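You operate a simulated robot arm through the tools that you are given. There is no shell and no other tool. Be economical: measure what you need, move in short steps, check, and stop when the job is done.

Carry out the task below with a simulated robot arm. There is one attempt and no reset: what you move stays moved.

Task
Load the red body and the small base in the seamer and curl the seam.
Fine: body on the slide, base on top, slide in, clamp, lever to 1, one whole pass.

It is judged by the outcome, as a careful person would: the job done as asked, and still so three seconds after it is handed in. It fails if anything else is knocked over, pushed out of place, dropped, spilled or broken.

Robot
A 7-joint arm with a two-finger parallel gripper on a trunk, on a base that drives. Base frame: it is fixed to the floor where the robot stands at the start and does not move with it; the origin is under the middle of the robot, x ahead of it, y to its left, z up; the surface under the hand at the start is at about z = 0.85. Readings come in m, rad, newtons and seconds.
Its first joint turns from -2.897 to 2.897 rad. Places, roughly: seam roller lever [0.7, 0, 1]; seamer clamp lever [0.7, -0.1, 1.2]; seamer slide [0.6, 0, 0.9]; top of the seamer slide [0.6, 0, 0.9]. Payload 1.57 kg.
The tool frame sits at the grasp point between the pads (the TCP): z along the fingers, y along the line on which they close. The tips reach 0.03 m beyond it. The gripper opens to 0.08 m. The fingers are 0.017 m wide and 0.012 m thick; the gripper's body (0.04 by 0.082 m) begins 0.08 m behind the TCP.
Orientation is that of the tool frame in the base frame, as a unit quaternion [w, x, y, z]. With the fingers straight down and closing along the base's y, the tool's x points along the base's -x, its y along +y and its z along -z.

Tools
- The arm moves only by the tool apply_moves. Its argument "plan" is a list of rows, each a list of 3 entries, a list of its own where there are three numbers: the opening in per cent of the stroke, from 0 (shut) to 100 (fully open), then the shift along the base's x, y, z in units of 20 mm (1.0 is 20 mm), then the turn, a rotation vector about the base's x, y, z in units of 6 degrees (1.0 is 6 degrees). In form: [[hand, [tx, ty, tz], [wx, wy, wz]], ...]. A call has 1 to 12 rows; each row shifts and turns the commanded pose from where the row before left it. A call with a number of a shift or a turn outside -1 to 1 is refused whole. Each row takes 0.2 s and may step no farther than 0.05 m and 0.15 rad from the row before; otherwise, or with a gripper value out of range, the whole call is refused. Where a pose cannot be reached the arm comes as near as it can. A force on the tool above 90 N (or 10 N above the force at the start of the call, whichever is more), or a blocked arm, ends the call early, and 0.2 s more pass. The fingers move at their own pace (about 0.153 m/s each) and stop on an object; they squeeze with about 32 N. The grip force told is the motor's: it shows also when the fingers shut on nothing. Time passes only in rows, and 0.2 s behind the last, so rows that do not move let the fingers close. It gives the time, the measured TCP pose, the force on the tool (base axes), the opening and the grip force at its end, in the units of the frame above (readings bear some noise), with the torque about the TCP (base axes, N m) and any sound that the robot's microphone picked up.
- Cameras (640 x 400 px; columns grow to the right, rows downward): "scene" is now at [-0.0165, 0.1546, 1.3954]; the picture's right is [-0.40, -0.92, 0.00], its down [-0.28, 0.12, -0.95] and it looks along [0.87, -0.38, -0.30] (base axes); focal length 255 px, centre (320, 200). "wrist" rides on the gripper at [0.072, -0.007, -0.122] in the tool frame; the picture's right is [0.09, 1.00, 0.00], its down [-0.84, 0.08, -0.54] and it looks along [-0.54, 0.05, 0.84] (tool axes); focal length 238 px, centre (320, 200).
- camera(camera): a new picture of that camera. The clock stands still meanwhile.
- base_move(legs): drives the robot by 1 to 6 legs, each [ahead, left, turn to the left] in m, m and rad, along the robot's own axes; the way and the turn of a leg run together, so that a leg with both is an arc; at most 1.5 m and 3.142 rad a leg. The arm and the cameras ride along, it lands a little off, and it stops where it bumps. It gives what a move gives.
- pan_tilt(pan, tilt): turns the head with the scene camera to pan (to the left, within 2.496 rad either way) and tilt (down, from -0.506 to 1.204), counted from straight ahead of the robot. It gives what a move gives.
- probe_pixels(camera, pixels): for up to 12 pixels [column, row] of the newest picture of that camera ("zoom" is the newest enlarged one), the place [x, y, z] in the base frame of the surface seen there, good to about 0.002 m. The clock stands still meanwhile.
- enlarge(camera, box): a new picture of the part [left, top, right, bottom] of that camera's present view, enlarged. The clock stands still meanwhile.
- close_job(): hands the job in; it is judged then, once.

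Go step by step. Measure first, check grasps and placings, and put right what went wrong. The budget is 80 turns and 48 pictures, counting those below and the enlarged ones. Unless the task says otherwise, let go and move clear before handing in, and close with one line.

The tools are called after "Request:" as name(argument=value, ...) on one line, values as JSON. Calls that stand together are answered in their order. apply_moves: Moves the arm, as the interface text tells. Its arguments: {"type":"object","properties":{"plan":{"type":"array"}},"required":["plan"]} The other tools are called the same way: base_move (legs) drives the base; pan_tilt (pan, tilt) turns the head that bears the scene camera; camera (camera) takes a picture; probe_pixels (camera, pixels) gives the place of the surface under pixels of a picture; enlarge (camera, box) takes an enlarged picture of a part of a camera's view; close_job () hands the job in.

At the start:

```text
t: 0.0
tcp_pos: [0.5322, -0.2004, 1.3101]
tcp_rot: [0.0, 0.0, 1.0, 0.0]
wrist_force: [-0.5, 0.5, -0.2]
moment: [-0.01, 0.01, -0.02]
width: 0.0799
grasp_force: 0.0
robot x, y, heading: [0.0021, 0.0015, -0.002]
head pan, tilt: [-0.415, 0.305]
```

scene: 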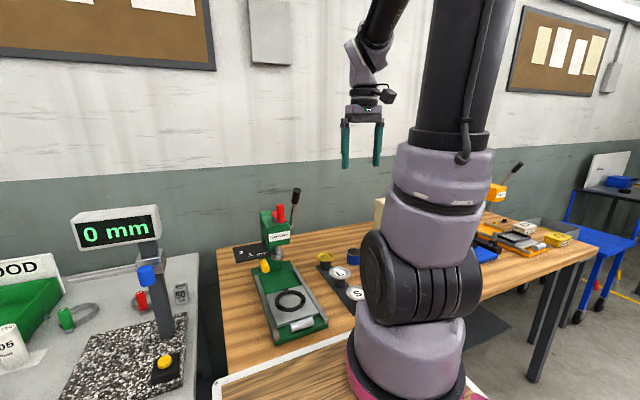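
wrist: 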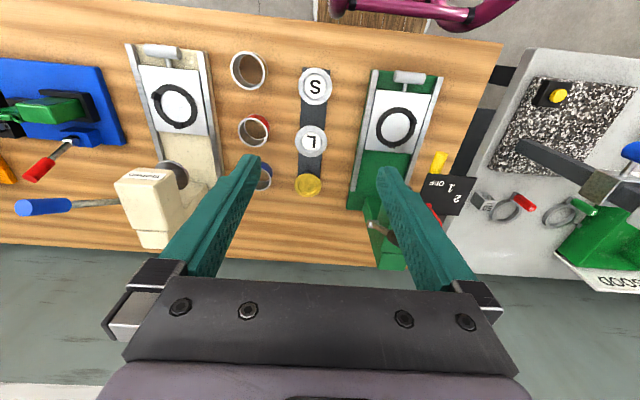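

The wrist picture shows a green machine with a 2/1/OFF plate near (445,190), a cream machine near (170,110), three bodies near (250,70)-(262,175) and S/L bases near (313,85)/(311,140). I'll enlarge these and look.

Request:
enlarge(camera="wrist", box=[220, 40, 480, 280])

Request:
enlarge(camera="scene", box=[220, 170, 400, 350])

Request:
probe_pixels(camera="wrist", pixels=[[253, 131], [238, 131], [266, 131], [253, 116], [253, 147], [315, 84], [311, 140], [396, 127], [396, 107], [408, 77], [438, 163], [447, 190]])

```text
1.67 times, centred on (350, 160) of wrist
```

zoom: 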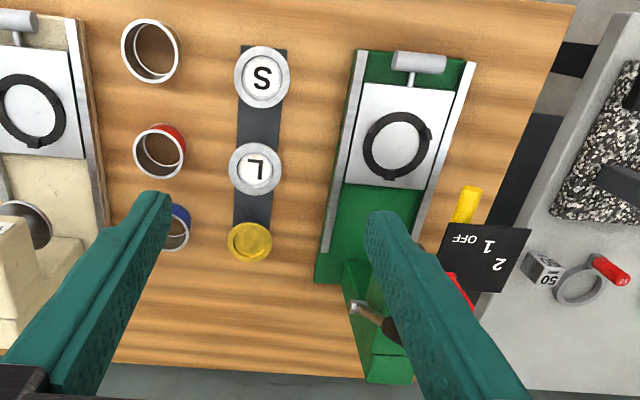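

```text
2.22 times, centred on (310, 260) of scene
```

zoom: 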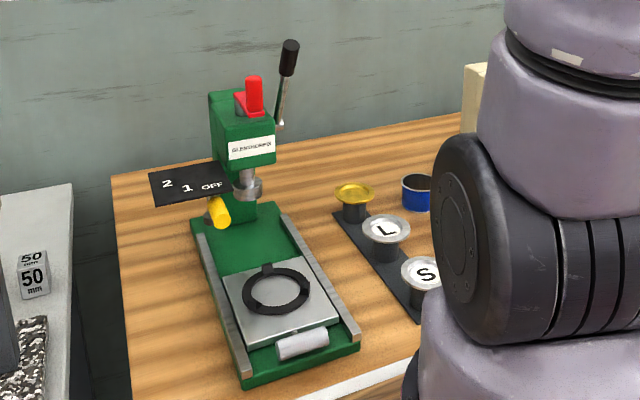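

```text
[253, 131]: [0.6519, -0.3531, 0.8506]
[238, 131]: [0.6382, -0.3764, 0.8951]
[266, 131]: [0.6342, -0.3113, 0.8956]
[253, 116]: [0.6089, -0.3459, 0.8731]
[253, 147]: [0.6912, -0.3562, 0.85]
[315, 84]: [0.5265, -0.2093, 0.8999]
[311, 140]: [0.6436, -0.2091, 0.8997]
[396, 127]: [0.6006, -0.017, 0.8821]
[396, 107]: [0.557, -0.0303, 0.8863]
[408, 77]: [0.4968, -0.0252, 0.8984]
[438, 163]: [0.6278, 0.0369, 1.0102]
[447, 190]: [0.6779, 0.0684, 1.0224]
```

Nothing has moved. I'll measure the red body, base S, ring and levers more finely on enlarged views.

Request:
enlarge(camera="wrist", box=[215, 45, 345, 195])

```text
2.67 times, centred on (280, 120) of wrist
```

zoom: 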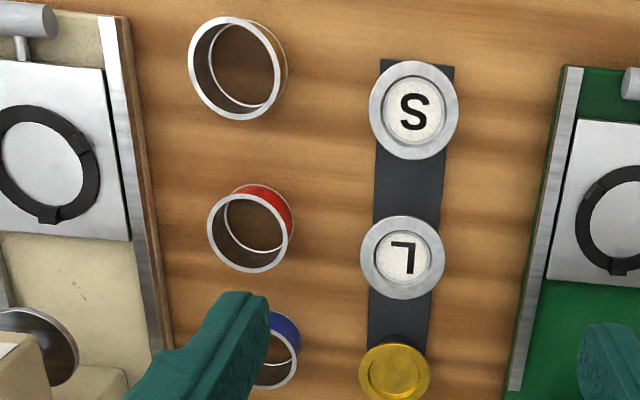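

The S and L rims sit near (414,110) and (402,257) in the zoom; I'll probe their edges and the red body's rim to get sizes.

Request:
probe_pixels(camera="zoom", pixels=[[372, 110], [456, 110], [414, 156], [414, 64], [363, 257], [442, 257], [402, 298], [211, 229], [284, 238], [249, 269], [240, 196], [402, 219]])

Request:
probe_pixels(camera="zoom", pixels=[[362, 372], [427, 372], [394, 348], [192, 70], [278, 75], [385, 160], [290, 215], [260, 186], [230, 196], [605, 200], [590, 225], [595, 215]])

```text
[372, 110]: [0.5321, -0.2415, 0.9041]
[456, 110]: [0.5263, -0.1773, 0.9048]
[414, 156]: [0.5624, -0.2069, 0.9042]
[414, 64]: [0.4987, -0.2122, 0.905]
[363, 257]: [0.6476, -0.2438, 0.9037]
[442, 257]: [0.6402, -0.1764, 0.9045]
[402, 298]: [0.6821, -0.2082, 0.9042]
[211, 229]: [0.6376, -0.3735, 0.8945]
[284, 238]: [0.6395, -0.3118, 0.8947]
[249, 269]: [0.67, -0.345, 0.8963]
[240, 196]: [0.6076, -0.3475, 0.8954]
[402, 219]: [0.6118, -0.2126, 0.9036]
```

```text
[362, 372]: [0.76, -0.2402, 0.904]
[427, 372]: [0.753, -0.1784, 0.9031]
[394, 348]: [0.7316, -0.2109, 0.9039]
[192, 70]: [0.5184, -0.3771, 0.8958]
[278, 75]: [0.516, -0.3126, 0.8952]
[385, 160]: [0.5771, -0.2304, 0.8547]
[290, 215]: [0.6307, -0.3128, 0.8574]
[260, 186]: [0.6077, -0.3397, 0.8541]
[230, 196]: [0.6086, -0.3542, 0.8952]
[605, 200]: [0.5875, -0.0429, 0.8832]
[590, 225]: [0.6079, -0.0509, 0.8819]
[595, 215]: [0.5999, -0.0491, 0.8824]
```

S is about 66 mm wide centred near (0.530,-0.209) and the red body about 63 mm wide centred near (0.639,-0.343). Now I'll measure the seamer's head and levers in the scene zoom, before moving above it.

Request:
enlarge(camera="scene", box=[230, 180, 340, 350])

Request:
apply_moves(plan=[[100, [-0.5, 1, 0], [0, 0, 0]], [100, [-0.5, 1, 0], [0, 0, 0]], [100, [-0.5, 1, 0], [0, 0, 0]], [100, [-0.5, 1, 0], [0, 0, 0]], [100, [-0.5, 1, 0], [0, 0, 0]], [100, [0, 1, 0], [0, 0, 0]], [100, [0, 1, 0], [0, 0, 0]], [100, [0, 1, 0], [0, 0, 0]], [100, [0, 1, 0], [0, 0, 0]]])

Request:
camera(camera="wrist")

```text
2.35 times, centred on (285, 265) of scene
```

zoom: 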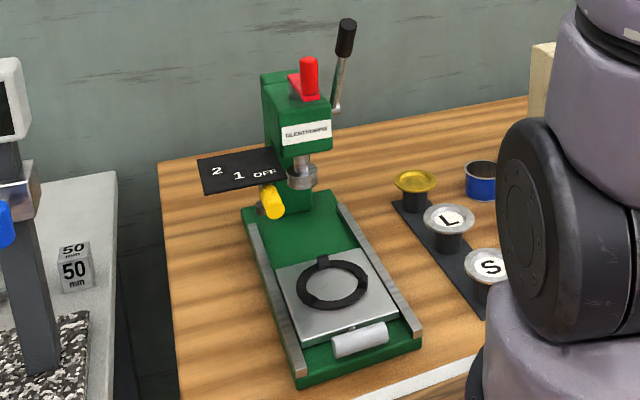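

```text
t: 2.0
tcp_pos: [0.4818, -0.02, 1.3091]
tcp_rot: [-0.001, 0.0, 1.0, 0.0]
wrist_force: [0.4, 1.0, -0.2]
moment: [0.01, 0.0, 0.03]
width: 0.0798
grasp_force: 0.0
robot x, y, heading: [-0.0034, 0.0008, -0.002]
head pan, tilt: [-0.415, 0.305]
```

```text
41 pictures are left
```

wrist: 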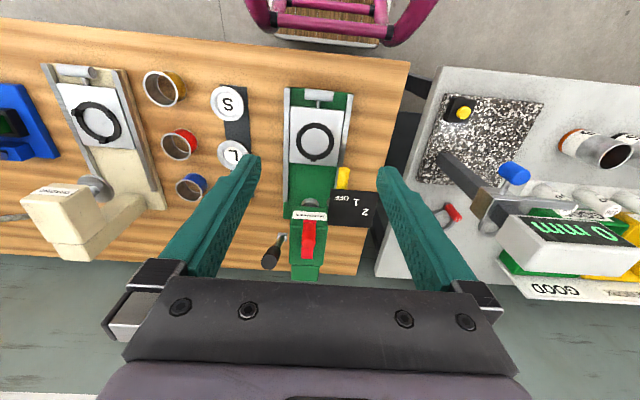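

The seamer is now between the fingers, columns 285-380. I'll enlarge it and probe slide, ring, knob, plate and levers.

Request:
enlarge(camera="wrist", box=[235, 80, 395, 290])

Request:
probe_pixels(camera="zoom", pixels=[[320, 150], [280, 150], [360, 150]])

```text
1.90 times, centred on (315, 185) of wrist
```

zoom: 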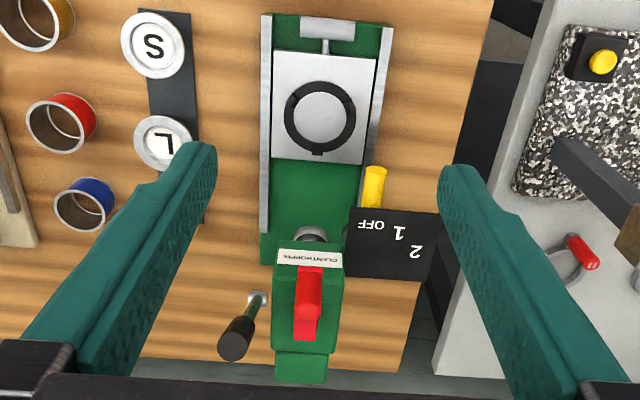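

```text
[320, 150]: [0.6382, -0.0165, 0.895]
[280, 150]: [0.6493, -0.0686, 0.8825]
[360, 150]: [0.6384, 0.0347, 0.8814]
```

Request:
probe_pixels(camera="zoom", pixels=[[320, 115], [287, 117], [353, 117], [320, 84], [320, 151], [294, 117], [346, 117], [320, 92], [320, 145], [327, 27], [302, 27], [352, 27]])

Request:
probe_pixels(camera="zoom", pixels=[[373, 185], [368, 205], [373, 170], [375, 225], [414, 250], [310, 257], [308, 235], [307, 275], [235, 345], [258, 300], [308, 330], [330, 45]])

```text
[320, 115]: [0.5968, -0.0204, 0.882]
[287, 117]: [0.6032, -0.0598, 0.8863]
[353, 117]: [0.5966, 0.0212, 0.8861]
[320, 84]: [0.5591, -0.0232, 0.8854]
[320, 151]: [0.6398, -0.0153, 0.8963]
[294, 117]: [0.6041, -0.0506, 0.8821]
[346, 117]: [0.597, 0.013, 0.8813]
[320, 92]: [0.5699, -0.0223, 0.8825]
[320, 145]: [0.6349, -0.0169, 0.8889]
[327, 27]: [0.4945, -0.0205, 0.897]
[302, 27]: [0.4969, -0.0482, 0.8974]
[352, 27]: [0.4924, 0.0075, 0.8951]
```

```text
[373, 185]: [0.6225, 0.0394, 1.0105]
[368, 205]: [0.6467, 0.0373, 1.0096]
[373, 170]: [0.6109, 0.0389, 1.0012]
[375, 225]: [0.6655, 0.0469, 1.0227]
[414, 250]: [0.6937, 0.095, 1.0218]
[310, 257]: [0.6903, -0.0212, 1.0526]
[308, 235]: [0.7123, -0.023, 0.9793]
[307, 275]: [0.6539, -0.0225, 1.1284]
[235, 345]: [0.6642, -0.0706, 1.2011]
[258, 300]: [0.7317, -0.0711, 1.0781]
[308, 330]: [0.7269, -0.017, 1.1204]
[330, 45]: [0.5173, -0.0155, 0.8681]
```

Ring nest: centre about (0.600,-0.019), inner Ø≈64 mm, plate z≈0.882, ring top 0.886. The slide handle at x≈0.495 is nearer than the reach allows, so I want to back the base up. I'll look behind and also take a view of the lever area.

Request:
pan_tilt(pan=2.49, tilt=0.7)

Request:
camera(camera="scene")

Request:
pan_tilt(pan=-0.25, tilt=0.45)

Request:
camera(camera="scene")

```text
t: 4.5
tcp_pos: [0.4823, -0.0206, 1.3084]
tcp_rot: [0.0, 0.0, 1.0, 0.001]
wrist_force: [0.6, 0.2, 0.3]
moment: [0.0, -0.01, 0.02]
width: 0.08
grasp_force: 0.1
robot x, y, heading: [-0.0004, 0.0003, -0.002]
head pan, tilt: [2.491, 0.7]
```

```text
39 pictures are left
```

scene: 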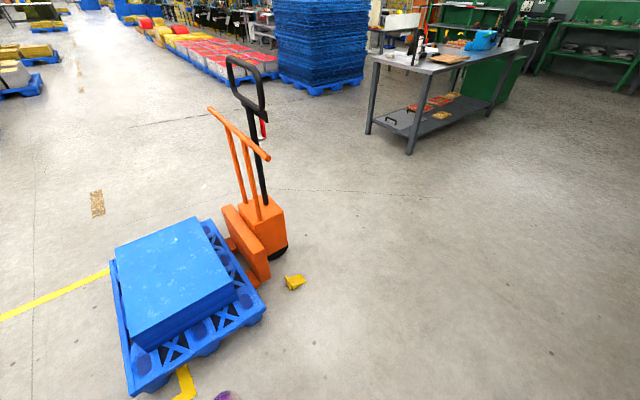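

```text
t: 7.0
tcp_pos: [0.4816, -0.0211, 1.3092]
tcp_rot: [0.0, 0.0, 1.0, 0.0]
wrist_force: [-0.6, 0.2, -0.2]
moment: [0.02, 0.03, 0.0]
width: 0.0799
grasp_force: 0.1
robot x, y, heading: [-0.0029, -0.0027, -0.001]
head pan, tilt: [-0.25, 0.45]
```

```text
38 pictures are left
```

scene: 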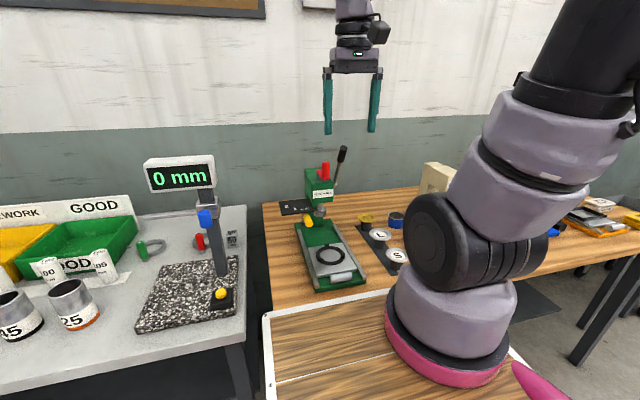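

Behind the robot the pallet edge is about 0.7 m back, so a 0.12 m retreat is safe. I'll back up and then measure the lever region.

Request:
base_move(legs=[[-0.12, 0, 0]])

Request:
enlarge(camera="scene", box=[265, 140, 375, 270])

```text
t: 8.2
tcp_pos: [0.3602, -0.0197, 1.3093]
tcp_rot: [0.0, -0.001, 1.0, 0.0]
wrist_force: [0.8, 0.2, -0.3]
moment: [0.03, -0.03, -0.01]
width: 0.0799
grasp_force: 0.0
robot x, y, heading: [-0.1201, -0.0043, -0.002]
head pan, tilt: [-0.25, 0.45]
```

```text
3.08 times, centred on (320, 205) of scene
```

zoom: 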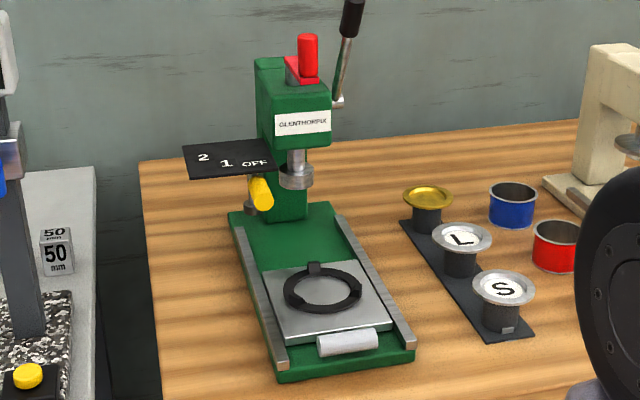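

I can see the seam roller at (250,205), the yellow lever at (262,190), the labelled plate, chuck at (297,178) and the clamp lever. I'll probe them.

Request:
probe_pixels(camera="zoom", pixels=[[250, 206], [251, 196], [262, 190], [268, 206], [254, 178], [255, 163], [226, 163], [203, 157], [297, 180], [297, 158], [281, 180], [312, 180]])

Request:
probe_pixels(camera="zoom", pixels=[[337, 101], [341, 80], [350, 30], [353, 5], [308, 50], [300, 85], [554, 245], [555, 224], [499, 315], [503, 290], [498, 303], [280, 210]])

```text
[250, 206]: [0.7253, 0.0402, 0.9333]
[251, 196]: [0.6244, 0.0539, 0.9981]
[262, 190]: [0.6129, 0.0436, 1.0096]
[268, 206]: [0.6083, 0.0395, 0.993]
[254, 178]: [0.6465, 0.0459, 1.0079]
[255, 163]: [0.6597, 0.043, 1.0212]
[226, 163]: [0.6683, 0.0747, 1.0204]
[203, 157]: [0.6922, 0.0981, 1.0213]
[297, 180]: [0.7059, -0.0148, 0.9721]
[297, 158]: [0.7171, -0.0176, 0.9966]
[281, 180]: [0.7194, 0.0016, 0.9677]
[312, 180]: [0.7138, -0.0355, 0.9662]
```

```text
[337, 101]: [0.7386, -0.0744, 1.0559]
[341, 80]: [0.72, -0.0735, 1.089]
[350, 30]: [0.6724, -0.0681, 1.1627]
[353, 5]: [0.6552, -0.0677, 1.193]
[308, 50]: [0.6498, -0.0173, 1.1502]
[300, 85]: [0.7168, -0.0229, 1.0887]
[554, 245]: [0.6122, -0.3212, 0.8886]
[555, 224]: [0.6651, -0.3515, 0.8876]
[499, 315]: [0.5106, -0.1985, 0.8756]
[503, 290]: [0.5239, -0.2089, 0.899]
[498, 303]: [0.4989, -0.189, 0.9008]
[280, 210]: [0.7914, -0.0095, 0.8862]
```

Pivot of the roller lever works out to about (0.725,0.040), with label 1 at about 31° from OFF. Next I move above the red body at (0.639,-0.343) at a safe height.

Request:
apply_moves(plan=[[100, [0.82, -0.95, 0], [0, 0, 0]], [100, [0.82, -0.95, 0], [0, 0, 0]], [100, [0.82, -0.95, 0], [0, 0, 0]], [100, [0.82, -0.95, 0], [0, 0, 0]], [100, [0.82, -0.95, 0], [0, 0, 0]], [100, [0.82, -0.95, 0], [0, 0, 0]], [100, [0.82, -0.95, 0], [0, 0, 0]], [100, [0.82, -0.95, 0], [0, 0, 0]], [100, [0.82, -0.95, 0], [0, 0, 0]], [100, [0.82, -0.95, 0], [0, 0, 0]], [100, [0.82, -0.95, 0], [0, 0, 0]], [100, [0.82, -0.95, 0], [0, 0, 0]]])

Request:
apply_moves(plan=[[100, [0.82, -0.95, 0], [0, 0, 0]], [100, [0.82, -0.95, 0], [0, 0, 0]], [100, [0.82, -0.95, 0], [0, 0, 0]], [100, [0.82, -0.95, 0], [0, 0, 0]], [100, [0.82, -0.95, 0], [0, 0, 0]], [100, [0, 0, -1], [0, 0, 0]], [100, [0, 0, -1], [0, 0, 0]], [100, [0, 0, -1], [0, 0, 0]], [100, [0, 0, -1], [0, 0, 0]], [100, [0, 0, -1], [0, 0, 0]], [100, [0, 0, -1], [0, 0, 0]], [100, [0, 0, -1], [0, 0, 0]]])

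Request:
apply_moves(plan=[[100, [0, 0, -1], [0, 0, 0]], [100, [0, 0, -1], [0, 0, 0]], [100, [0, 0, -1], [0, 0, 0]], [100, [0, 0, -1], [0, 0, 0]], [100, [0, 0, -1], [0, 0, 0]]])

Request:
camera(camera="wrist")

```text
t: 10.8
tcp_pos: [0.557, -0.2485, 1.3099]
tcp_rot: [0.0, -0.001, 1.0, 0.0]
wrist_force: [-0.1, 0.2, -0.2]
moment: [-0.01, 0.02, 0.01]
width: 0.0799
grasp_force: 0.0
robot x, y, heading: [-0.1216, 0.0001, 0.004]
head pan, tilt: [-0.25, 0.45]
```

```text
t: 13.4
tcp_pos: [0.6405, -0.3443, 1.17]
tcp_rot: [0.0, -0.001, 1.0, 0.0]
wrist_force: [0.3, 0.5, -0.7]
moment: [-0.02, -0.06, 0.0]
width: 0.0801
grasp_force: 0.0
robot x, y, heading: [-0.1206, 0.0018, 0.003]
head pan, tilt: [-0.25, 0.45]
```

```text
t: 14.6
tcp_pos: [0.6399, -0.3441, 1.0698]
tcp_rot: [0.001, -0.001, 1.0, 0.0]
wrist_force: [0.0, 1.4, 0.0]
moment: [-0.02, -0.03, -0.01]
width: 0.08
grasp_force: 0.0
robot x, y, heading: [-0.1199, 0.0006, 0.001]
head pan, tilt: [-0.25, 0.45]
```

```text
36 pictures are left
```

wrist: 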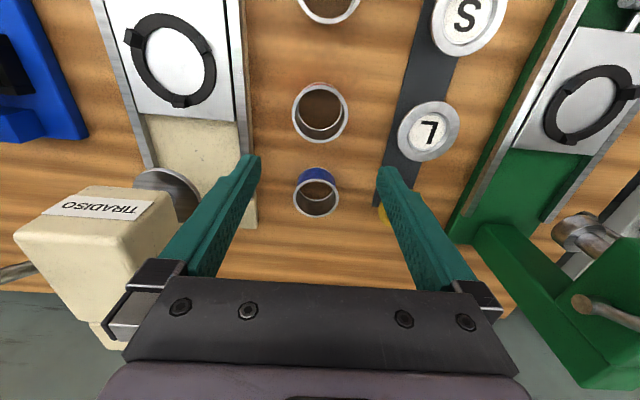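

The red body's rim is at (320,112), midway between the fingers. I'll probe its rim to fix the centre.

Request:
probe_pixels(camera="wrist", pixels=[[294, 112], [346, 112], [320, 86], [320, 140], [320, 88], [295, 116], [345, 116], [292, 112], [349, 112], [302, 92], [338, 134], [316, 165]])

```text
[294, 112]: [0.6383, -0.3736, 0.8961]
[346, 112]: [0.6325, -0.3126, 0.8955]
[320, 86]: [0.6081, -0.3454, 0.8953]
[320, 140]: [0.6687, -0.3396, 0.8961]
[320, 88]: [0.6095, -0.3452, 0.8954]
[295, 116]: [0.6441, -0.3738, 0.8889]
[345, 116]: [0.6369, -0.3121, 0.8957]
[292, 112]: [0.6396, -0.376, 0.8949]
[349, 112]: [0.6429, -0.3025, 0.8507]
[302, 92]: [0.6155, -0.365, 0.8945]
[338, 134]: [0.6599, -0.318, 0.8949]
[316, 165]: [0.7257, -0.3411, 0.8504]
```

Centre is (0.638,-0.3435), and I am within 2 mm. I'll descend to TCP z≈0.893 and close.

Request:
apply_moves(plan=[[100, [-0.1, 0, -1], [0, 0, 0]], [100, [0, 0, -1], [0, 0, 0]], [100, [0, 0, -1], [0, 0, 0]], [100, [0, 0, -1], [0, 0, 0]], [100, [0, 0, -1], [0, 0, 0]], [100, [0, 0, -1], [0, 0, 0]], [100, [0, 0, -1], [0, 0, 0]], [100, [0, 0, -1], [0, 0, 0]], [100, [0, 0, -0.8], [0, 0, 0]], [0, [0, 0, 0], [0, 0, 0]], [0, [0, 0, 0], [0, 0, 0]]])

```text
t: 17.0
tcp_pos: [0.6381, -0.3425, 0.8928]
tcp_rot: [0.0, -0.001, 1.0, 0.0]
wrist_force: [-0.5, 0.0, 0.0]
moment: [-0.01, 0.0, -0.05]
width: 0.0603
grasp_force: 31.8
robot x, y, heading: [-0.1222, 0.0013, 0.002]
head pan, tilt: [-0.25, 0.45]
```

Grip holds at 60 mm. I'll lift 16 cm, and carry the body toward the slide nest.

Request:
apply_moves(plan=[[0, [0, 0, 0.5], [0, 0, 0]], [0, [0, 0, 1], [0, 0, 0]], [0, [0, 0, 1], [0, 0, 0]], [0, [0, 0, 1], [0, 0, 0]], [0, [0, 0, 1], [0, 0, 0]], [0, [-0.45, 0, 1], [0, 0, 0]], [0, [-0.45, 0, 1], [0, 0, 0]], [0, [-0.5, 0, 1], [0, 0, 0]], [0, [-0.5, 0, 0.5], [0, 0, 0]]])

Request:
apply_moves(plan=[[0, [0, 1, 0], [0, 0, 0]], [0, [0, 1, 0], [0, 0, 0]], [0, [0, 1, 0], [0, 0, 0]], [0, [0, 1, 0], [0, 0, 0]], [0, [0, 1, 0], [0, 0, 0]], [0, [0, 1, 0], [0, 0, 0]], [0, [0, 1, 0], [0, 0, 0]], [0, [0, 1, 0], [0, 0, 0]], [0, [0, 1, 0], [0, 0, 0]], [0, [0, 1, 0], [0, 0, 0]], [0, [0, 1, 0], [0, 0, 0]], [0, [0, 1, 0], [0, 0, 0]]])

Request:
camera(camera="wrist")

Request:
camera(camera="scene")

```text
t: 19.0
tcp_pos: [0.5993, -0.3442, 1.0519]
tcp_rot: [-0.001, -0.001, 1.0, 0.001]
wrist_force: [0.4, 0.5, -1.2]
moment: [0.0, 0.0, 0.05]
width: 0.0603
grasp_force: 32.0
robot x, y, heading: [-0.1196, -0.0015, 0.0]
head pan, tilt: [-0.25, 0.45]
```

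```text
t: 21.6
tcp_pos: [0.5994, -0.104, 1.0527]
tcp_rot: [0.0, 0.0, 1.0, 0.0]
wrist_force: [1.1, -0.6, -0.5]
moment: [0.01, -0.01, 0.0]
width: 0.0602
grasp_force: 31.9
robot x, y, heading: [-0.1235, 0.001, 0.004]
head pan, tilt: [-0.25, 0.45]
```

```text
35 pictures are left
```

wrist: 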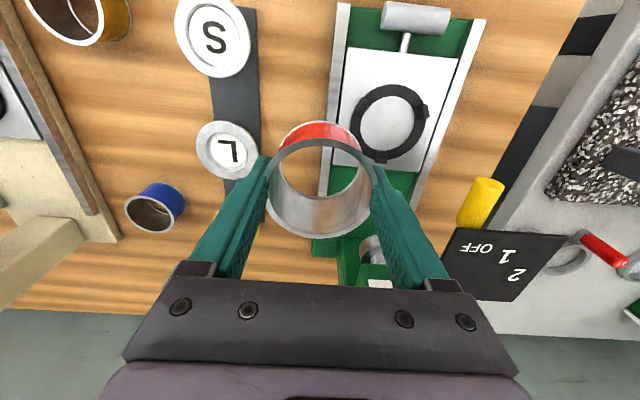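

```text
34 pictures are left
```

scene: 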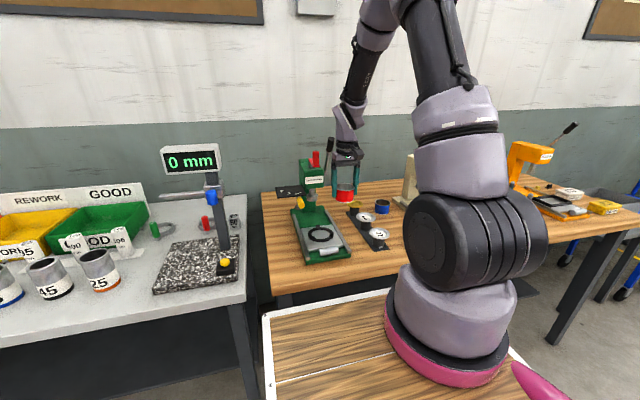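

The body hangs well; the nest ring is at (390,122) with small tabs. I'll re-measure the ring from this closer view.

Request:
enlarge(camera="wrist", box=[320, 40, 480, 190])

```text
2.67 times, centred on (400, 115) of wrist
```

zoom: 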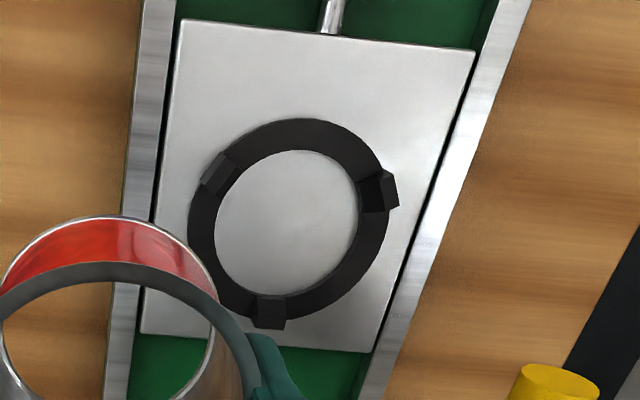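

Request:
probe_pixels(camera="zoom", pixels=[[216, 230], [356, 215], [302, 153], [268, 289], [240, 180], [340, 260], [190, 225], [385, 225], [300, 120], [285, 222], [235, 270], [345, 165]])

```text
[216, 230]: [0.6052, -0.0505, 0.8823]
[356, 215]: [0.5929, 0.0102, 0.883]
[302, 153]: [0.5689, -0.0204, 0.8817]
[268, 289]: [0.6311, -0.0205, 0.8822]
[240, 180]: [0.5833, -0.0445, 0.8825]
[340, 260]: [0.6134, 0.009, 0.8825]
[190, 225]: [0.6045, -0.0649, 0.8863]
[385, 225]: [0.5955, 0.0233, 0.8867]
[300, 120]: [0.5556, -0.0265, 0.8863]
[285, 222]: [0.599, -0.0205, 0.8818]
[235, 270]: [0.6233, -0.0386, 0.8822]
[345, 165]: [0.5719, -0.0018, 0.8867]
```

The nest centre is (0.600,-0.0202), inner radius about 31 mm. I'll move over it and lower until the body bottom is ~2 cm above the plate.

Request:
apply_moves(plan=[[0, [0.03, 1, 0], [0, 0, 0]], [0, [0, 1, 0], [0, 0, 0]], [0, [0, 1, 0], [0, 0, 0]], [0, [0, 1, 0], [0, 0, 0]], [0, [0, 0.19, -0.5], [0, 0, 0]], [0, [0, 0, -1], [0, 0, 0]], [0, [0, 0, -1], [0, 0, 0]], [0, [0, 0, -1], [0, 0, 0]], [0, [0, 0, -1], [0, 0, 0]], [0, [0, 0, -0.8], [0, 0, 0]]])

Request:
camera(camera="wrist")

Request:
enlarge(camera="scene", box=[260, 140, 390, 270])

```text
t: 23.8
tcp_pos: [0.6007, -0.0181, 0.9471]
tcp_rot: [0.0, -0.002, 1.0, 0.0]
wrist_force: [0.2, 0.4, 0.1]
moment: [0.03, 0.01, 0.01]
width: 0.0602
grasp_force: 31.8
robot x, y, heading: [-0.1227, -0.0017, 0.005]
head pan, tilt: [-0.25, 0.45]
```

```text
32 pictures are left
```

wrist: 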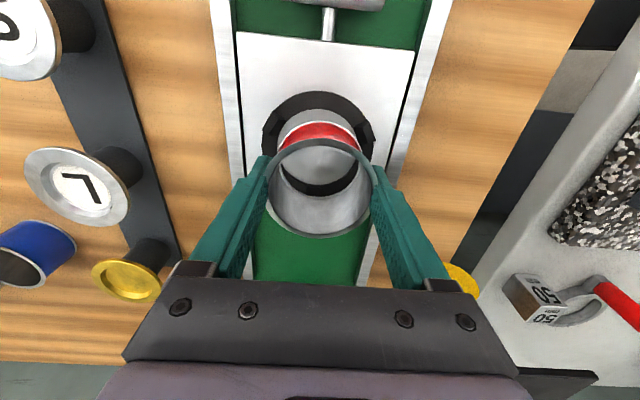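

```text
3.08 times, centred on (325, 205) of scene
```

zoom: 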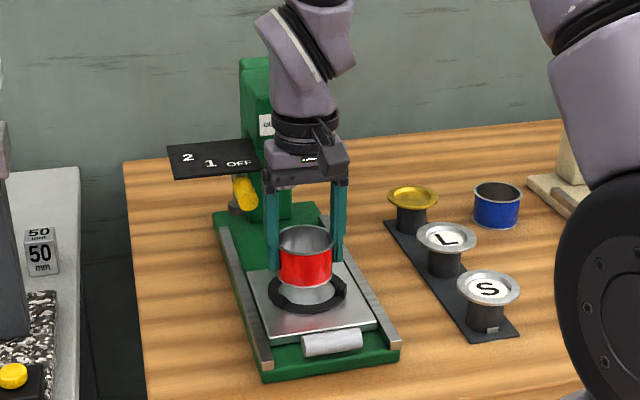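

The body hangs at (322,165) right above the nest. I'll probe its rim top and bottom edges against the nest.

Request:
probe_pixels(camera="wrist", pixels=[[319, 139], [319, 235], [268, 187], [371, 187], [318, 122], [319, 194], [278, 140], [358, 138], [318, 110], [319, 180], [281, 155], [356, 155]])

```text
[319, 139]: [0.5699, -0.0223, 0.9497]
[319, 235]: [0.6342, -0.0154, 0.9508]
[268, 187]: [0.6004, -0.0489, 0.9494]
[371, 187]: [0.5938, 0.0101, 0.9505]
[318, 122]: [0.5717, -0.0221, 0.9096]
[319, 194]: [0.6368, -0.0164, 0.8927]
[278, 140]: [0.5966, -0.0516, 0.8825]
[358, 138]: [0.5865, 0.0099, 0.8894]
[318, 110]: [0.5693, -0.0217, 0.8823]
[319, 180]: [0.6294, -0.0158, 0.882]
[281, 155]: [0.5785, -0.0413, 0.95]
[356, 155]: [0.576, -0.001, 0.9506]
```

The body is about 2 mm forward of the nest centre. I'll correct by −1.7 mm in x and −1 mm in y and lower in small steps, watching the force.

Request:
apply_moves(plan=[[0, [-0.09, -0.05, -0.3], [0, 0, 0]], [0, [0, 0, -0.3], [0, 0, 0]], [0, [0, 0, -0.2], [0, 0, 0]], [0, [0, 0, -0.1], [0, 0, 0]]])

Request:
apply_moves(plan=[[0, [0, 0, -0.1], [0, 0, 0]], [0, [0, 0, -0.05], [0, 0, 0]]])

```text
t: 24.8
tcp_pos: [0.5987, -0.0209, 0.9279]
tcp_rot: [0.0, -0.001, 1.0, 0.0]
wrist_force: [-0.4, -0.6, 0.3]
moment: [-0.03, -0.02, 0.04]
width: 0.0603
grasp_force: 31.7
robot x, y, heading: [-0.1208, 0.0004, -0.001]
head pan, tilt: [-0.25, 0.45]
```

```text
t: 25.4
tcp_pos: [0.5975, -0.0209, 0.9257]
tcp_rot: [0.0, -0.001, 1.0, 0.0]
wrist_force: [0.6, 0.1, -0.2]
moment: [0.02, 0.02, 0.03]
width: 0.0604
grasp_force: 32.2
robot x, y, heading: [-0.1222, -0.0006, 0.004]
head pan, tilt: [-0.25, 0.45]
```

No contact force yet and body bottom estimated at 0.883. I'll look.

Request:
enlarge(camera="wrist", box=[230, 60, 410, 250])

Request:
probe_pixels(camera="zoom", pixels=[[318, 164], [318, 366], [205, 260], [428, 260], [318, 175], [318, 300]])

```text
2.11 times, centred on (320, 155) of wrist
```

zoom: 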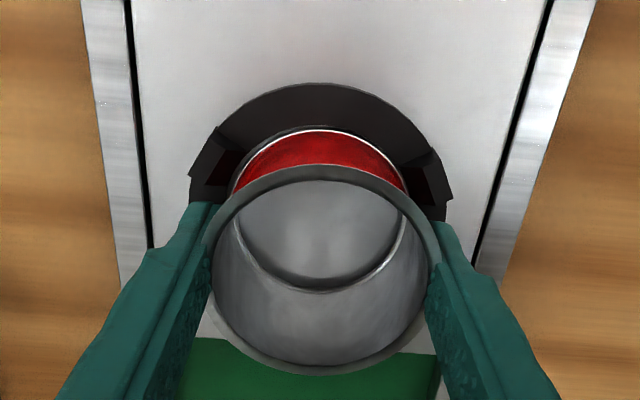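

```text
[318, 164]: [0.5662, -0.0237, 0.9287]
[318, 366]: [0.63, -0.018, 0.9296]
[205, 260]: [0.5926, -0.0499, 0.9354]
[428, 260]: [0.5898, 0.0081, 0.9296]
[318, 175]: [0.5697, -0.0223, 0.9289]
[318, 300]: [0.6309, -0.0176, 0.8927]
```

The body is in the nest, ~1 mm from seated and ~1.5 mm toward the robot. I'll nudge and lower to contact.

Request:
apply_moves(plan=[[0, [0.08, 0, 0], [0, 0, 0]], [0, [0, 0, -0.05], [0, 0, 0]], [0, [0, 0, -0.05], [0, 0, 0]]])

```text
t: 26.2
tcp_pos: [0.5993, -0.0201, 0.9233]
tcp_rot: [0.0, 0.0, 1.0, 0.0]
wrist_force: [0.6, 1.2, 2.0]
moment: [0.02, 0.06, -0.04]
width: 0.0603
grasp_force: 32.4
robot x, y, heading: [-0.1242, -0.0019, 0.002]
head pan, tilt: [-0.25, 0.45]
```

Contact is felt (~2 N) at the expected height. I'll open only part-way, rise straight up and check.

Request:
apply_moves(plan=[[88, [0, 0, 0], [0, 0, 0]], [88, [0, 0, 0], [0, 0, 0]], [88, [0, 0, 0.5], [0, 0, 0]], [88, [0, 0, 1], [0, 0, 0]], [88, [0, 0, 1], [0, 0, 0]], [88, [0, 0, 1], [0, 0, 0]], [88, [0, 0, 1], [0, 0, 0]], [88, [0, 0, 1], [0, 0, 0]]])

Request:
camera(camera="wrist")

```text
t: 28.0
tcp_pos: [0.5992, -0.02, 1.0345]
tcp_rot: [0.0, -0.001, 1.0, 0.0]
wrist_force: [0.3, -0.7, -0.3]
moment: [-0.02, 0.03, 0.0]
width: 0.0703
grasp_force: 0.1
robot x, y, heading: [-0.1234, -0.0015, 0.002]
head pan, tilt: [-0.25, 0.45]
```

```text
29 pictures are left
```

wrist: 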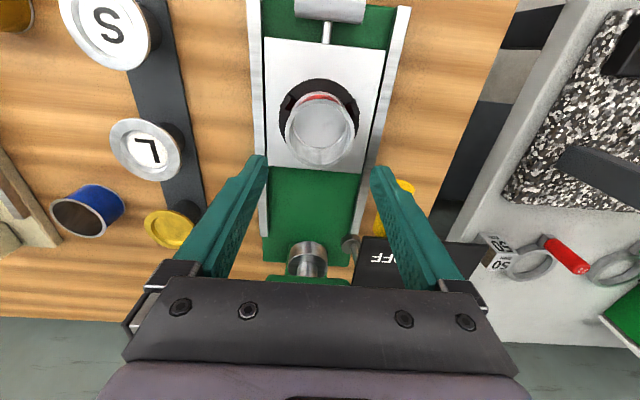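

The body stands in the nest at (320,130). I'll probe its rim for level and centre, and the S base again.

Request:
enlarge(camera="wrist", box=[250, 60, 390, 190])

Request:
probe_pixels(camera="wrist", pixels=[[286, 129], [354, 129], [321, 94], [318, 163], [112, 2], [70, 20], [152, 30], [110, 68]])

```text
3.08 times, centred on (320, 125) of wrist
```

zoom: 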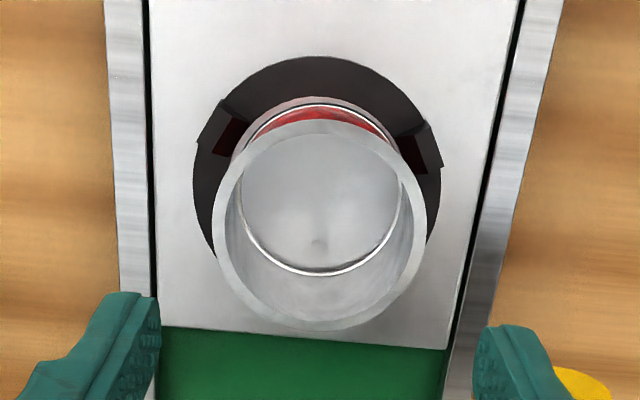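

```text
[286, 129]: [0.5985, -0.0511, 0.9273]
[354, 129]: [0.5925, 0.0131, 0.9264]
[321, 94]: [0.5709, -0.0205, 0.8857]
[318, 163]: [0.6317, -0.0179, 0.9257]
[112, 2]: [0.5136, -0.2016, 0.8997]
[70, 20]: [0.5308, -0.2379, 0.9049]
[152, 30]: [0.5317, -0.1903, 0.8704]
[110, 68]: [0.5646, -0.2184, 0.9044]
```

The body is level (rim z≈0.927) and centred. Next I go above base S at (0.5305,-0.2095).

Request:
apply_moves(plan=[[88, [0, -1, 0], [0, 0, 0]], [88, [0, -1, 0], [0, 0, 0]], [88, [0, -1, 0], [0, 0, 0]], [100, [-0.5, -1, 0], [0, 0, 0]], [100, [-0.5, -1, 0], [0, 0, 0]], [100, [-0.5, -1, 0], [0, 0, 0]], [100, [-0.5, -1, 0], [0, 0, 0]], [100, [-0.5, -1, 0], [0, 0, 0]], [100, [-0.5, -1, 0], [0, 0, 0]], [100, [-0.43, -0.47, -0.5], [0, 0, 0]], [100, [0, 0, -1], [0, 0, 0]]])

Request:
camera(camera="wrist")

```text
t: 30.4
tcp_pos: [0.5311, -0.21, 1.006]
tcp_rot: [0.001, -0.001, 1.0, 0.0]
wrist_force: [-0.7, 0.6, -0.1]
moment: [-0.01, 0.01, -0.02]
width: 0.0799
grasp_force: 0.1
robot x, y, heading: [-0.1214, -0.0016, 0.002]
head pan, tilt: [-0.25, 0.45]
```

```text
27 pictures are left
```

wrist: 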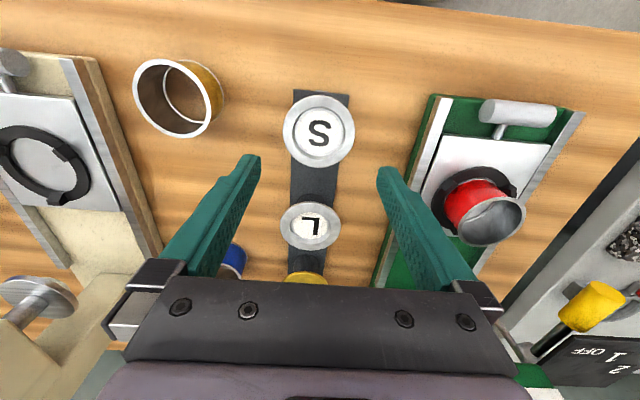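

Request:
probe_pixels(camera="wrist", pixels=[[285, 131], [352, 131], [319, 97], [319, 165], [295, 106], [343, 156], [319, 116], [300, 131]])

Request:
apply_moves(plan=[[100, [0, 0, -1], [0, 0, 0]], [100, [0, 0, -1], [0, 0, 0]], [100, [0, 0, -1], [0, 0, 0]], [100, [0, 0, -1], [0, 0, 0]], [100, [0, 0, -0.8], [0, 0, 0]]])

```text
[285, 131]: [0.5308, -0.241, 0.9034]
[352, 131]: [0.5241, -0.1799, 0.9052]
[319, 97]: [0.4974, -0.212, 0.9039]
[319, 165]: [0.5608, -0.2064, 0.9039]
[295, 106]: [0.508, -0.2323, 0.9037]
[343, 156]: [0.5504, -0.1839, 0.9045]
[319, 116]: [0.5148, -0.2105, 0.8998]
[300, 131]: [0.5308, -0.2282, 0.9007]
```

```text
t: 31.6
tcp_pos: [0.5303, -0.2093, 0.9069]
tcp_rot: [-0.001, -0.001, 1.0, 0.0]
wrist_force: [0.0, 0.6, 0.6]
moment: [-0.02, -0.02, 0.0]
width: 0.08
grasp_force: 0.1
robot x, y, heading: [-0.1197, -0.0022, 0.001]
head pan, tilt: [-0.25, 0.45]
```

S's centre (0.529,-0.2100) matches the TCP within about 1 mm, and the tips straddle the rim. I'll close, then lift slightly.

Request:
apply_moves(plan=[[100, [-0.05, -0.04, 0], [0, 0, 0]], [0, [0, 0, 0], [0, 0, 0]], [0, [0, 0, 0], [0, 0, 0]], [0, [0, 0, 0.3], [0, 0, 0]], [0, [0, 0, 0.7], [0, 0, 0]], [0, [0, 0, 1], [0, 0, 0]], [0, [0, 0, 1], [0, 0, 0]], [0, [0, 0, 1], [0, 0, 0]]])

Request:
camera(camera="wrist")

```text
t: 33.4
tcp_pos: [0.5308, -0.2111, 0.987]
tcp_rot: [0.0, 0.0, 1.0, -0.001]
wrist_force: [0.8, -0.2, -0.3]
moment: [0.02, 0.02, 0.03]
width: 0.0659
grasp_force: 31.7
robot x, y, heading: [-0.1224, 0.0012, -0.003]
head pan, tilt: [-0.25, 0.45]
```

```text
26 pictures are left
```

wrist: 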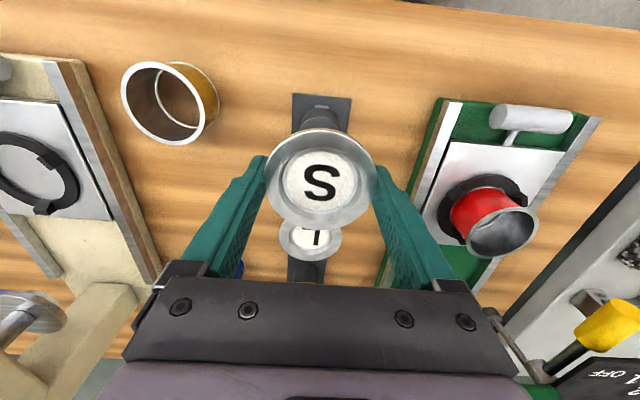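

Base S is held level (width 65.9 mm). I'll carry it over the body.

Request:
apply_moves(plan=[[0, [0, 0.2, 1], [0, 0, 0]], [0, [0.5, 1, 0.5], [0, 0, 0]], [0, [0.5, 1, 0], [0, 0, 0]], [0, [0.5, 1, 0], [0, 0, 0]], [0, [0.5, 1, 0], [0, 0, 0]], [0, [0.5, 1, 0], [0, 0, 0]], [0, [0.5, 1, 0], [0, 0, 0]], [0, [0.46, 1, 0], [0, 0, 0]], [0, [0, 1, 0], [0, 0, 0]], [0, [0, 1, 0], [0, 0, 0]], [0, [0, 0.4, 0], [0, 0, 0]]])

Request:
camera(camera="wrist")

Request:
enlarge(camera="scene", box=[260, 140, 390, 270])

```text
t: 35.8
tcp_pos: [0.5989, -0.0185, 1.0193]
tcp_rot: [0.0, 0.0, 1.0, 0.0]
wrist_force: [0.4, -0.6, -0.9]
moment: [0.0, -0.02, -0.01]
width: 0.0658
grasp_force: 31.3
robot x, y, heading: [-0.1239, 0.0003, 0.006]
head pan, tilt: [-0.25, 0.45]
```

```text
25 pictures are left
```

wrist: 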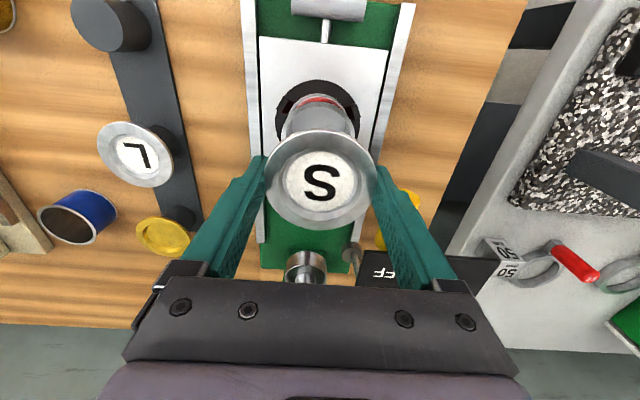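

```text
3.08 times, centred on (325, 205) of scene
```

zoom: 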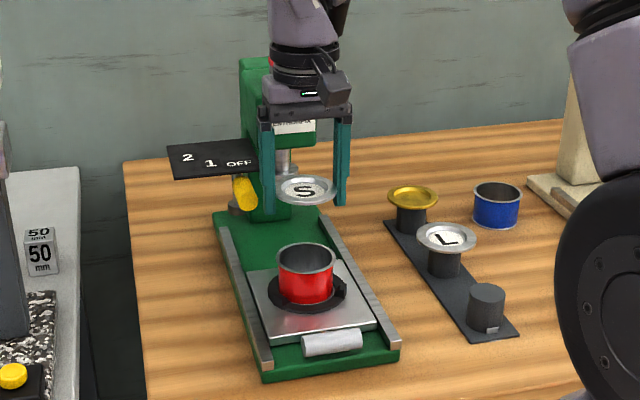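

The base is above the body. I'll probe both rims to align centres.

Request:
probe_pixels(camera="wrist", pixels=[[321, 133], [320, 225], [266, 180], [376, 180], [321, 147], [320, 210]])

Request:
probe_pixels(camera="zoom", pixels=[[278, 258], [333, 258], [306, 244], [306, 272], [306, 204], [279, 190], [332, 190]])

```text
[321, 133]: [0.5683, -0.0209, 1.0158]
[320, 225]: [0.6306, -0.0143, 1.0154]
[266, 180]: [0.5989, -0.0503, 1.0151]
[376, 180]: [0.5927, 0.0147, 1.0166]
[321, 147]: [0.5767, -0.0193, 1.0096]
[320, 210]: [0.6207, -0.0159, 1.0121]
```

```text
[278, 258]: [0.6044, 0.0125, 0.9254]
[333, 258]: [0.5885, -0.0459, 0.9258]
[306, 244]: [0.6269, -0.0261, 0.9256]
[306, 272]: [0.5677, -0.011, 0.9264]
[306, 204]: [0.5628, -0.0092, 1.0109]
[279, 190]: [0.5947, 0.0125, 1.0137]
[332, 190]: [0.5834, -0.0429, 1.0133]
```

Base centre (0.5995,-0.018) vs body (≈0.599,-0.019): 1 mm left. I'll correct and lower to just above the rim, then look.

Request:
apply_moves(plan=[[0, [0, -0.05, -0.7], [0, 0, 0]], [0, [0, 0, -0.8], [0, 0, 0]], [0, [0, 0, -0.8], [0, 0, 0]], [0, [0, 0, -0.7], [0, 0, 0]], [0, [0, 0, -0.4], [0, 0, 0]], [0, [0, 0, 0], [0, 0, 0]]])

Request:
enlarge(camera="wrist", box=[240, 60, 400, 240])

Request:
enlarge(camera="scene", box=[290, 190, 370, 260])

```text
t: 37.2
tcp_pos: [0.599, -0.0189, 0.9502]
tcp_rot: [0.0, -0.001, 1.0, 0.0]
wrist_force: [0.3, -0.2, -0.1]
moment: [0.01, -0.01, 0.0]
width: 0.0655
grasp_force: 31.6
robot x, y, heading: [-0.1182, -0.0018, 0.0]
head pan, tilt: [-0.25, 0.45]
```

```text
2.22 times, centred on (320, 150) of wrist
```

zoom: 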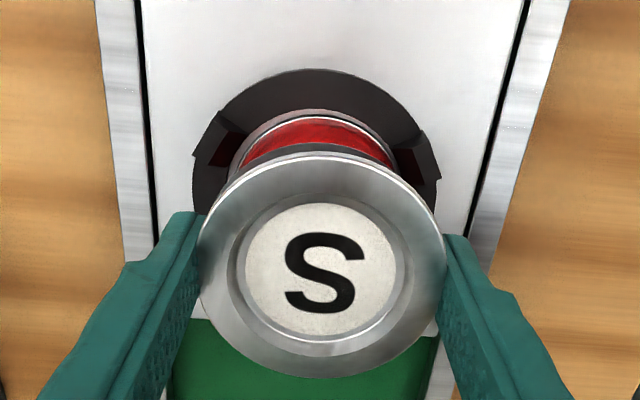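

```text
5.71 times, centred on (330, 225) of scene
```

zoom: 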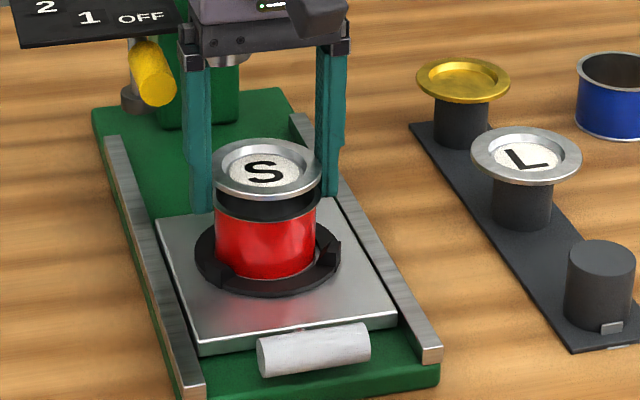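

It looks well centred in both views (scene zoom: base 212–322, body 215–318). I'll lower in small steps to contact.

Request:
apply_moves(plan=[[0, [0, 0, -0.3], [0, 0, 0]], [0, [0, 0, -0.2], [0, 0, 0]], [0, [0, 0, -0.15], [0, 0, 0]], [0, [0, 0, 0], [0, 0, 0]]])

Request:
apply_moves(plan=[[0, [0, 0, -0.1], [0, 0, 0]], [0, [0, 0, 0], [0, 0, 0]]])

```text
t: 38.2
tcp_pos: [0.5997, -0.0188, 0.9379]
tcp_rot: [0.0, -0.001, 1.0, 0.0]
wrist_force: [0.2, -0.1, 1.5]
moment: [-0.02, 0.02, -0.01]
width: 0.0658
grasp_force: 32.1
robot x, y, heading: [-0.1254, -0.0037, 0.001]
head pan, tilt: [-0.25, 0.45]
```

```text
t: 38.8
tcp_pos: [0.5993, -0.0191, 0.9358]
tcp_rot: [0.0, -0.001, 1.0, 0.0]
wrist_force: [0.5, -0.5, 0.0]
moment: [0.04, -0.01, -0.01]
width: 0.0657
grasp_force: 31.8
robot x, y, heading: [-0.1187, -0.0008, 0.002]
head pan, tilt: [-0.25, 0.45]
```

Request:
apply_moves(plan=[[0, [0, 0, -0.1], [0, 0, 0]], [0, [0, 0, 0], [0, 0, 0]]])

Request:
apply_moves(plan=[[0, [0, 0, -0.1], [0, 0, 0]], [0, [0, 0, 0], [0, 0, 0]]])

Request:
enlarge(camera="scene", box=[290, 190, 370, 260])

```text
t: 39.4
tcp_pos: [0.5988, -0.0179, 0.9345]
tcp_rot: [0.001, -0.001, 1.0, 0.0]
wrist_force: [0.7, -0.9, 15.5]
moment: [-0.33, 0.06, 0.01]
width: 0.0657
grasp_force: 32.2
robot x, y, heading: [-0.1211, -0.0025, 0.006]
head pan, tilt: [-0.25, 0.45]
```

```text
t: 40.0
tcp_pos: [0.5989, -0.0185, 0.9321]
tcp_rot: [0.0, 0.0, 1.0, 0.0]
wrist_force: [2.3, 0.4, 25.7]
moment: [-0.01, -0.03, 0.01]
width: 0.066
grasp_force: 32.0
robot x, y, heading: [-0.1217, 0.0001, 0.006]
head pan, tilt: [-0.25, 0.45]
```

```text
5.71 times, centred on (330, 225) of scene
```

zoom: 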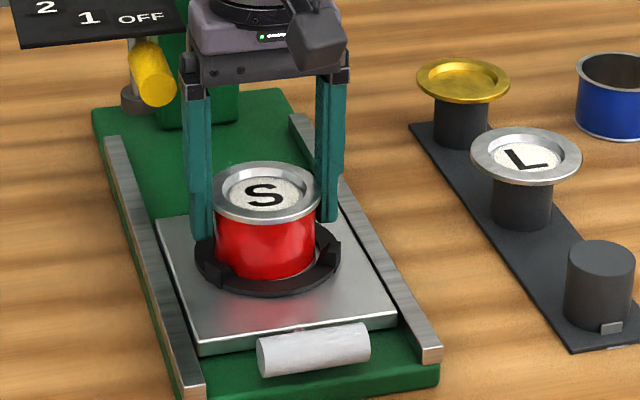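

The base sits flush on the red body with ~26 N contact. I'll release and rise.

Request:
apply_moves(plan=[[92, [0, 0, 0.1], [0, 0, 0]], [92, [0, 0, 0], [0, 0, 0]], [92, [0, 0, 0.4], [0, 0, 0]], [92, [0, 0, 0.8], [0, 0, 0]], [92, [0, 0, 1], [0, 0, 0]], [92, [0, 0, 1], [0, 0, 0]], [92, [0, 0, 1], [0, 0, 0]]])

Request:
camera(camera="wrist")

```text
t: 41.6
tcp_pos: [0.5985, -0.0194, 1.0177]
tcp_rot: [0.001, 0.0, 1.0, 0.001]
wrist_force: [0.5, 0.5, 0.1]
moment: [-0.02, 0.02, 0.04]
width: 0.0737
grasp_force: 0.1
robot x, y, heading: [-0.1187, 0.0025, -0.002]
head pan, tilt: [-0.25, 0.45]
```

```text
20 pictures are left
```

wrist: 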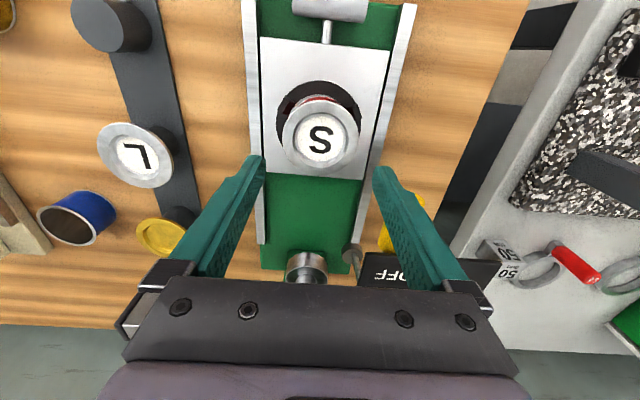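

Base S rests on the body at (320,138). I'll check it is level and measure the slide handle.

Request:
probe_pixels(camera="wrist", pixels=[[284, 138], [357, 138], [320, 105], [319, 172], [295, 8], [330, 10], [362, 12], [330, 19], [325, 35], [305, 268], [353, 252], [290, 60]])

```text
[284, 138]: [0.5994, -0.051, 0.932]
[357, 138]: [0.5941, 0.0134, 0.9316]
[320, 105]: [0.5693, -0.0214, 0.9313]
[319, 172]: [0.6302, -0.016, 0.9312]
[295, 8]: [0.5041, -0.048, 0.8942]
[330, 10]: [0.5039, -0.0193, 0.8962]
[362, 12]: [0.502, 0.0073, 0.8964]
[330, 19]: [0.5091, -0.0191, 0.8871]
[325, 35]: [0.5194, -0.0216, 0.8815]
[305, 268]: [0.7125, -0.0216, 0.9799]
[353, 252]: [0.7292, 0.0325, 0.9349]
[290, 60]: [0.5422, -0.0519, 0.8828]
```

Rim level at z≈0.9315. I'll shut the fingers, go behind the handle bar (x≈0.50, z≈0.888) and lower there.

Request:
apply_moves(plan=[[92, [-1, 0, 0], [0, 0, 0]], [50, [-1, 0, 0], [0, 0, 0]], [0, [-1, 0, 0], [0, 0, 0]], [0, [-1, 0, 0], [0, 0, 0]], [0, [-1, 0, 0], [0, 0, 0]], [0, [-1, 0, 0], [0, 0, 0]], [0, [-1, 0, 0], [0, 0, 0]], [0, [-0.4, 0, -1], [0, 0, 0]], [0, [0, 0, -1], [0, 0, 0]], [0, [0, 0, -1], [0, 0, 0]], [0, [0, 0, -1], [0, 0, 0]], [0, [0, 0, -1], [0, 0, 0]]])

Request:
apply_moves(plan=[[0, [0, 0, -0.6], [0, 0, 0]], [0, [0, 0, 0], [0, 0, 0]]])

Request:
enlarge(camera="scene", box=[260, 150, 390, 290])

```text
t: 44.2
tcp_pos: [0.4519, -0.0186, 0.9162]
tcp_rot: [0.0, -0.001, 1.0, 0.0]
wrist_force: [0.6, -0.4, -0.4]
moment: [0.0, -0.01, 0.01]
width: 0.0
grasp_force: 21.5
robot x, y, heading: [-0.1203, 0.0058, 0.007]
head pan, tilt: [-0.25, 0.45]
```

```text
t: 44.8
tcp_pos: [0.4522, -0.0185, 0.9052]
tcp_rot: [0.0, -0.001, 1.0, 0.0]
wrist_force: [0.1, -0.4, 0.0]
moment: [0.01, 0.02, 0.01]
width: 0.0002
grasp_force: 21.5
robot x, y, heading: [-0.126, 0.0018, 0.003]
head pan, tilt: [-0.25, 0.45]
```

```text
2.86 times, centred on (325, 220) of scene
```

zoom: 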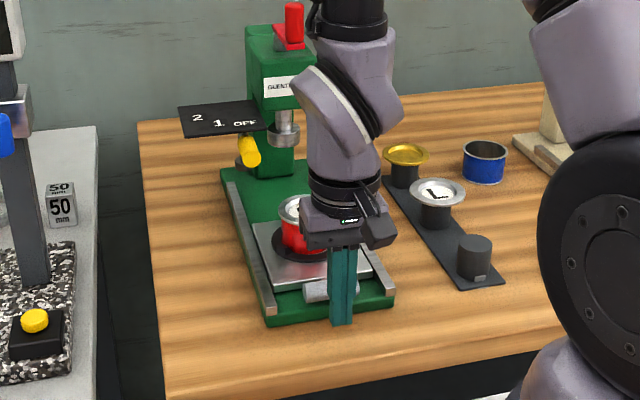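

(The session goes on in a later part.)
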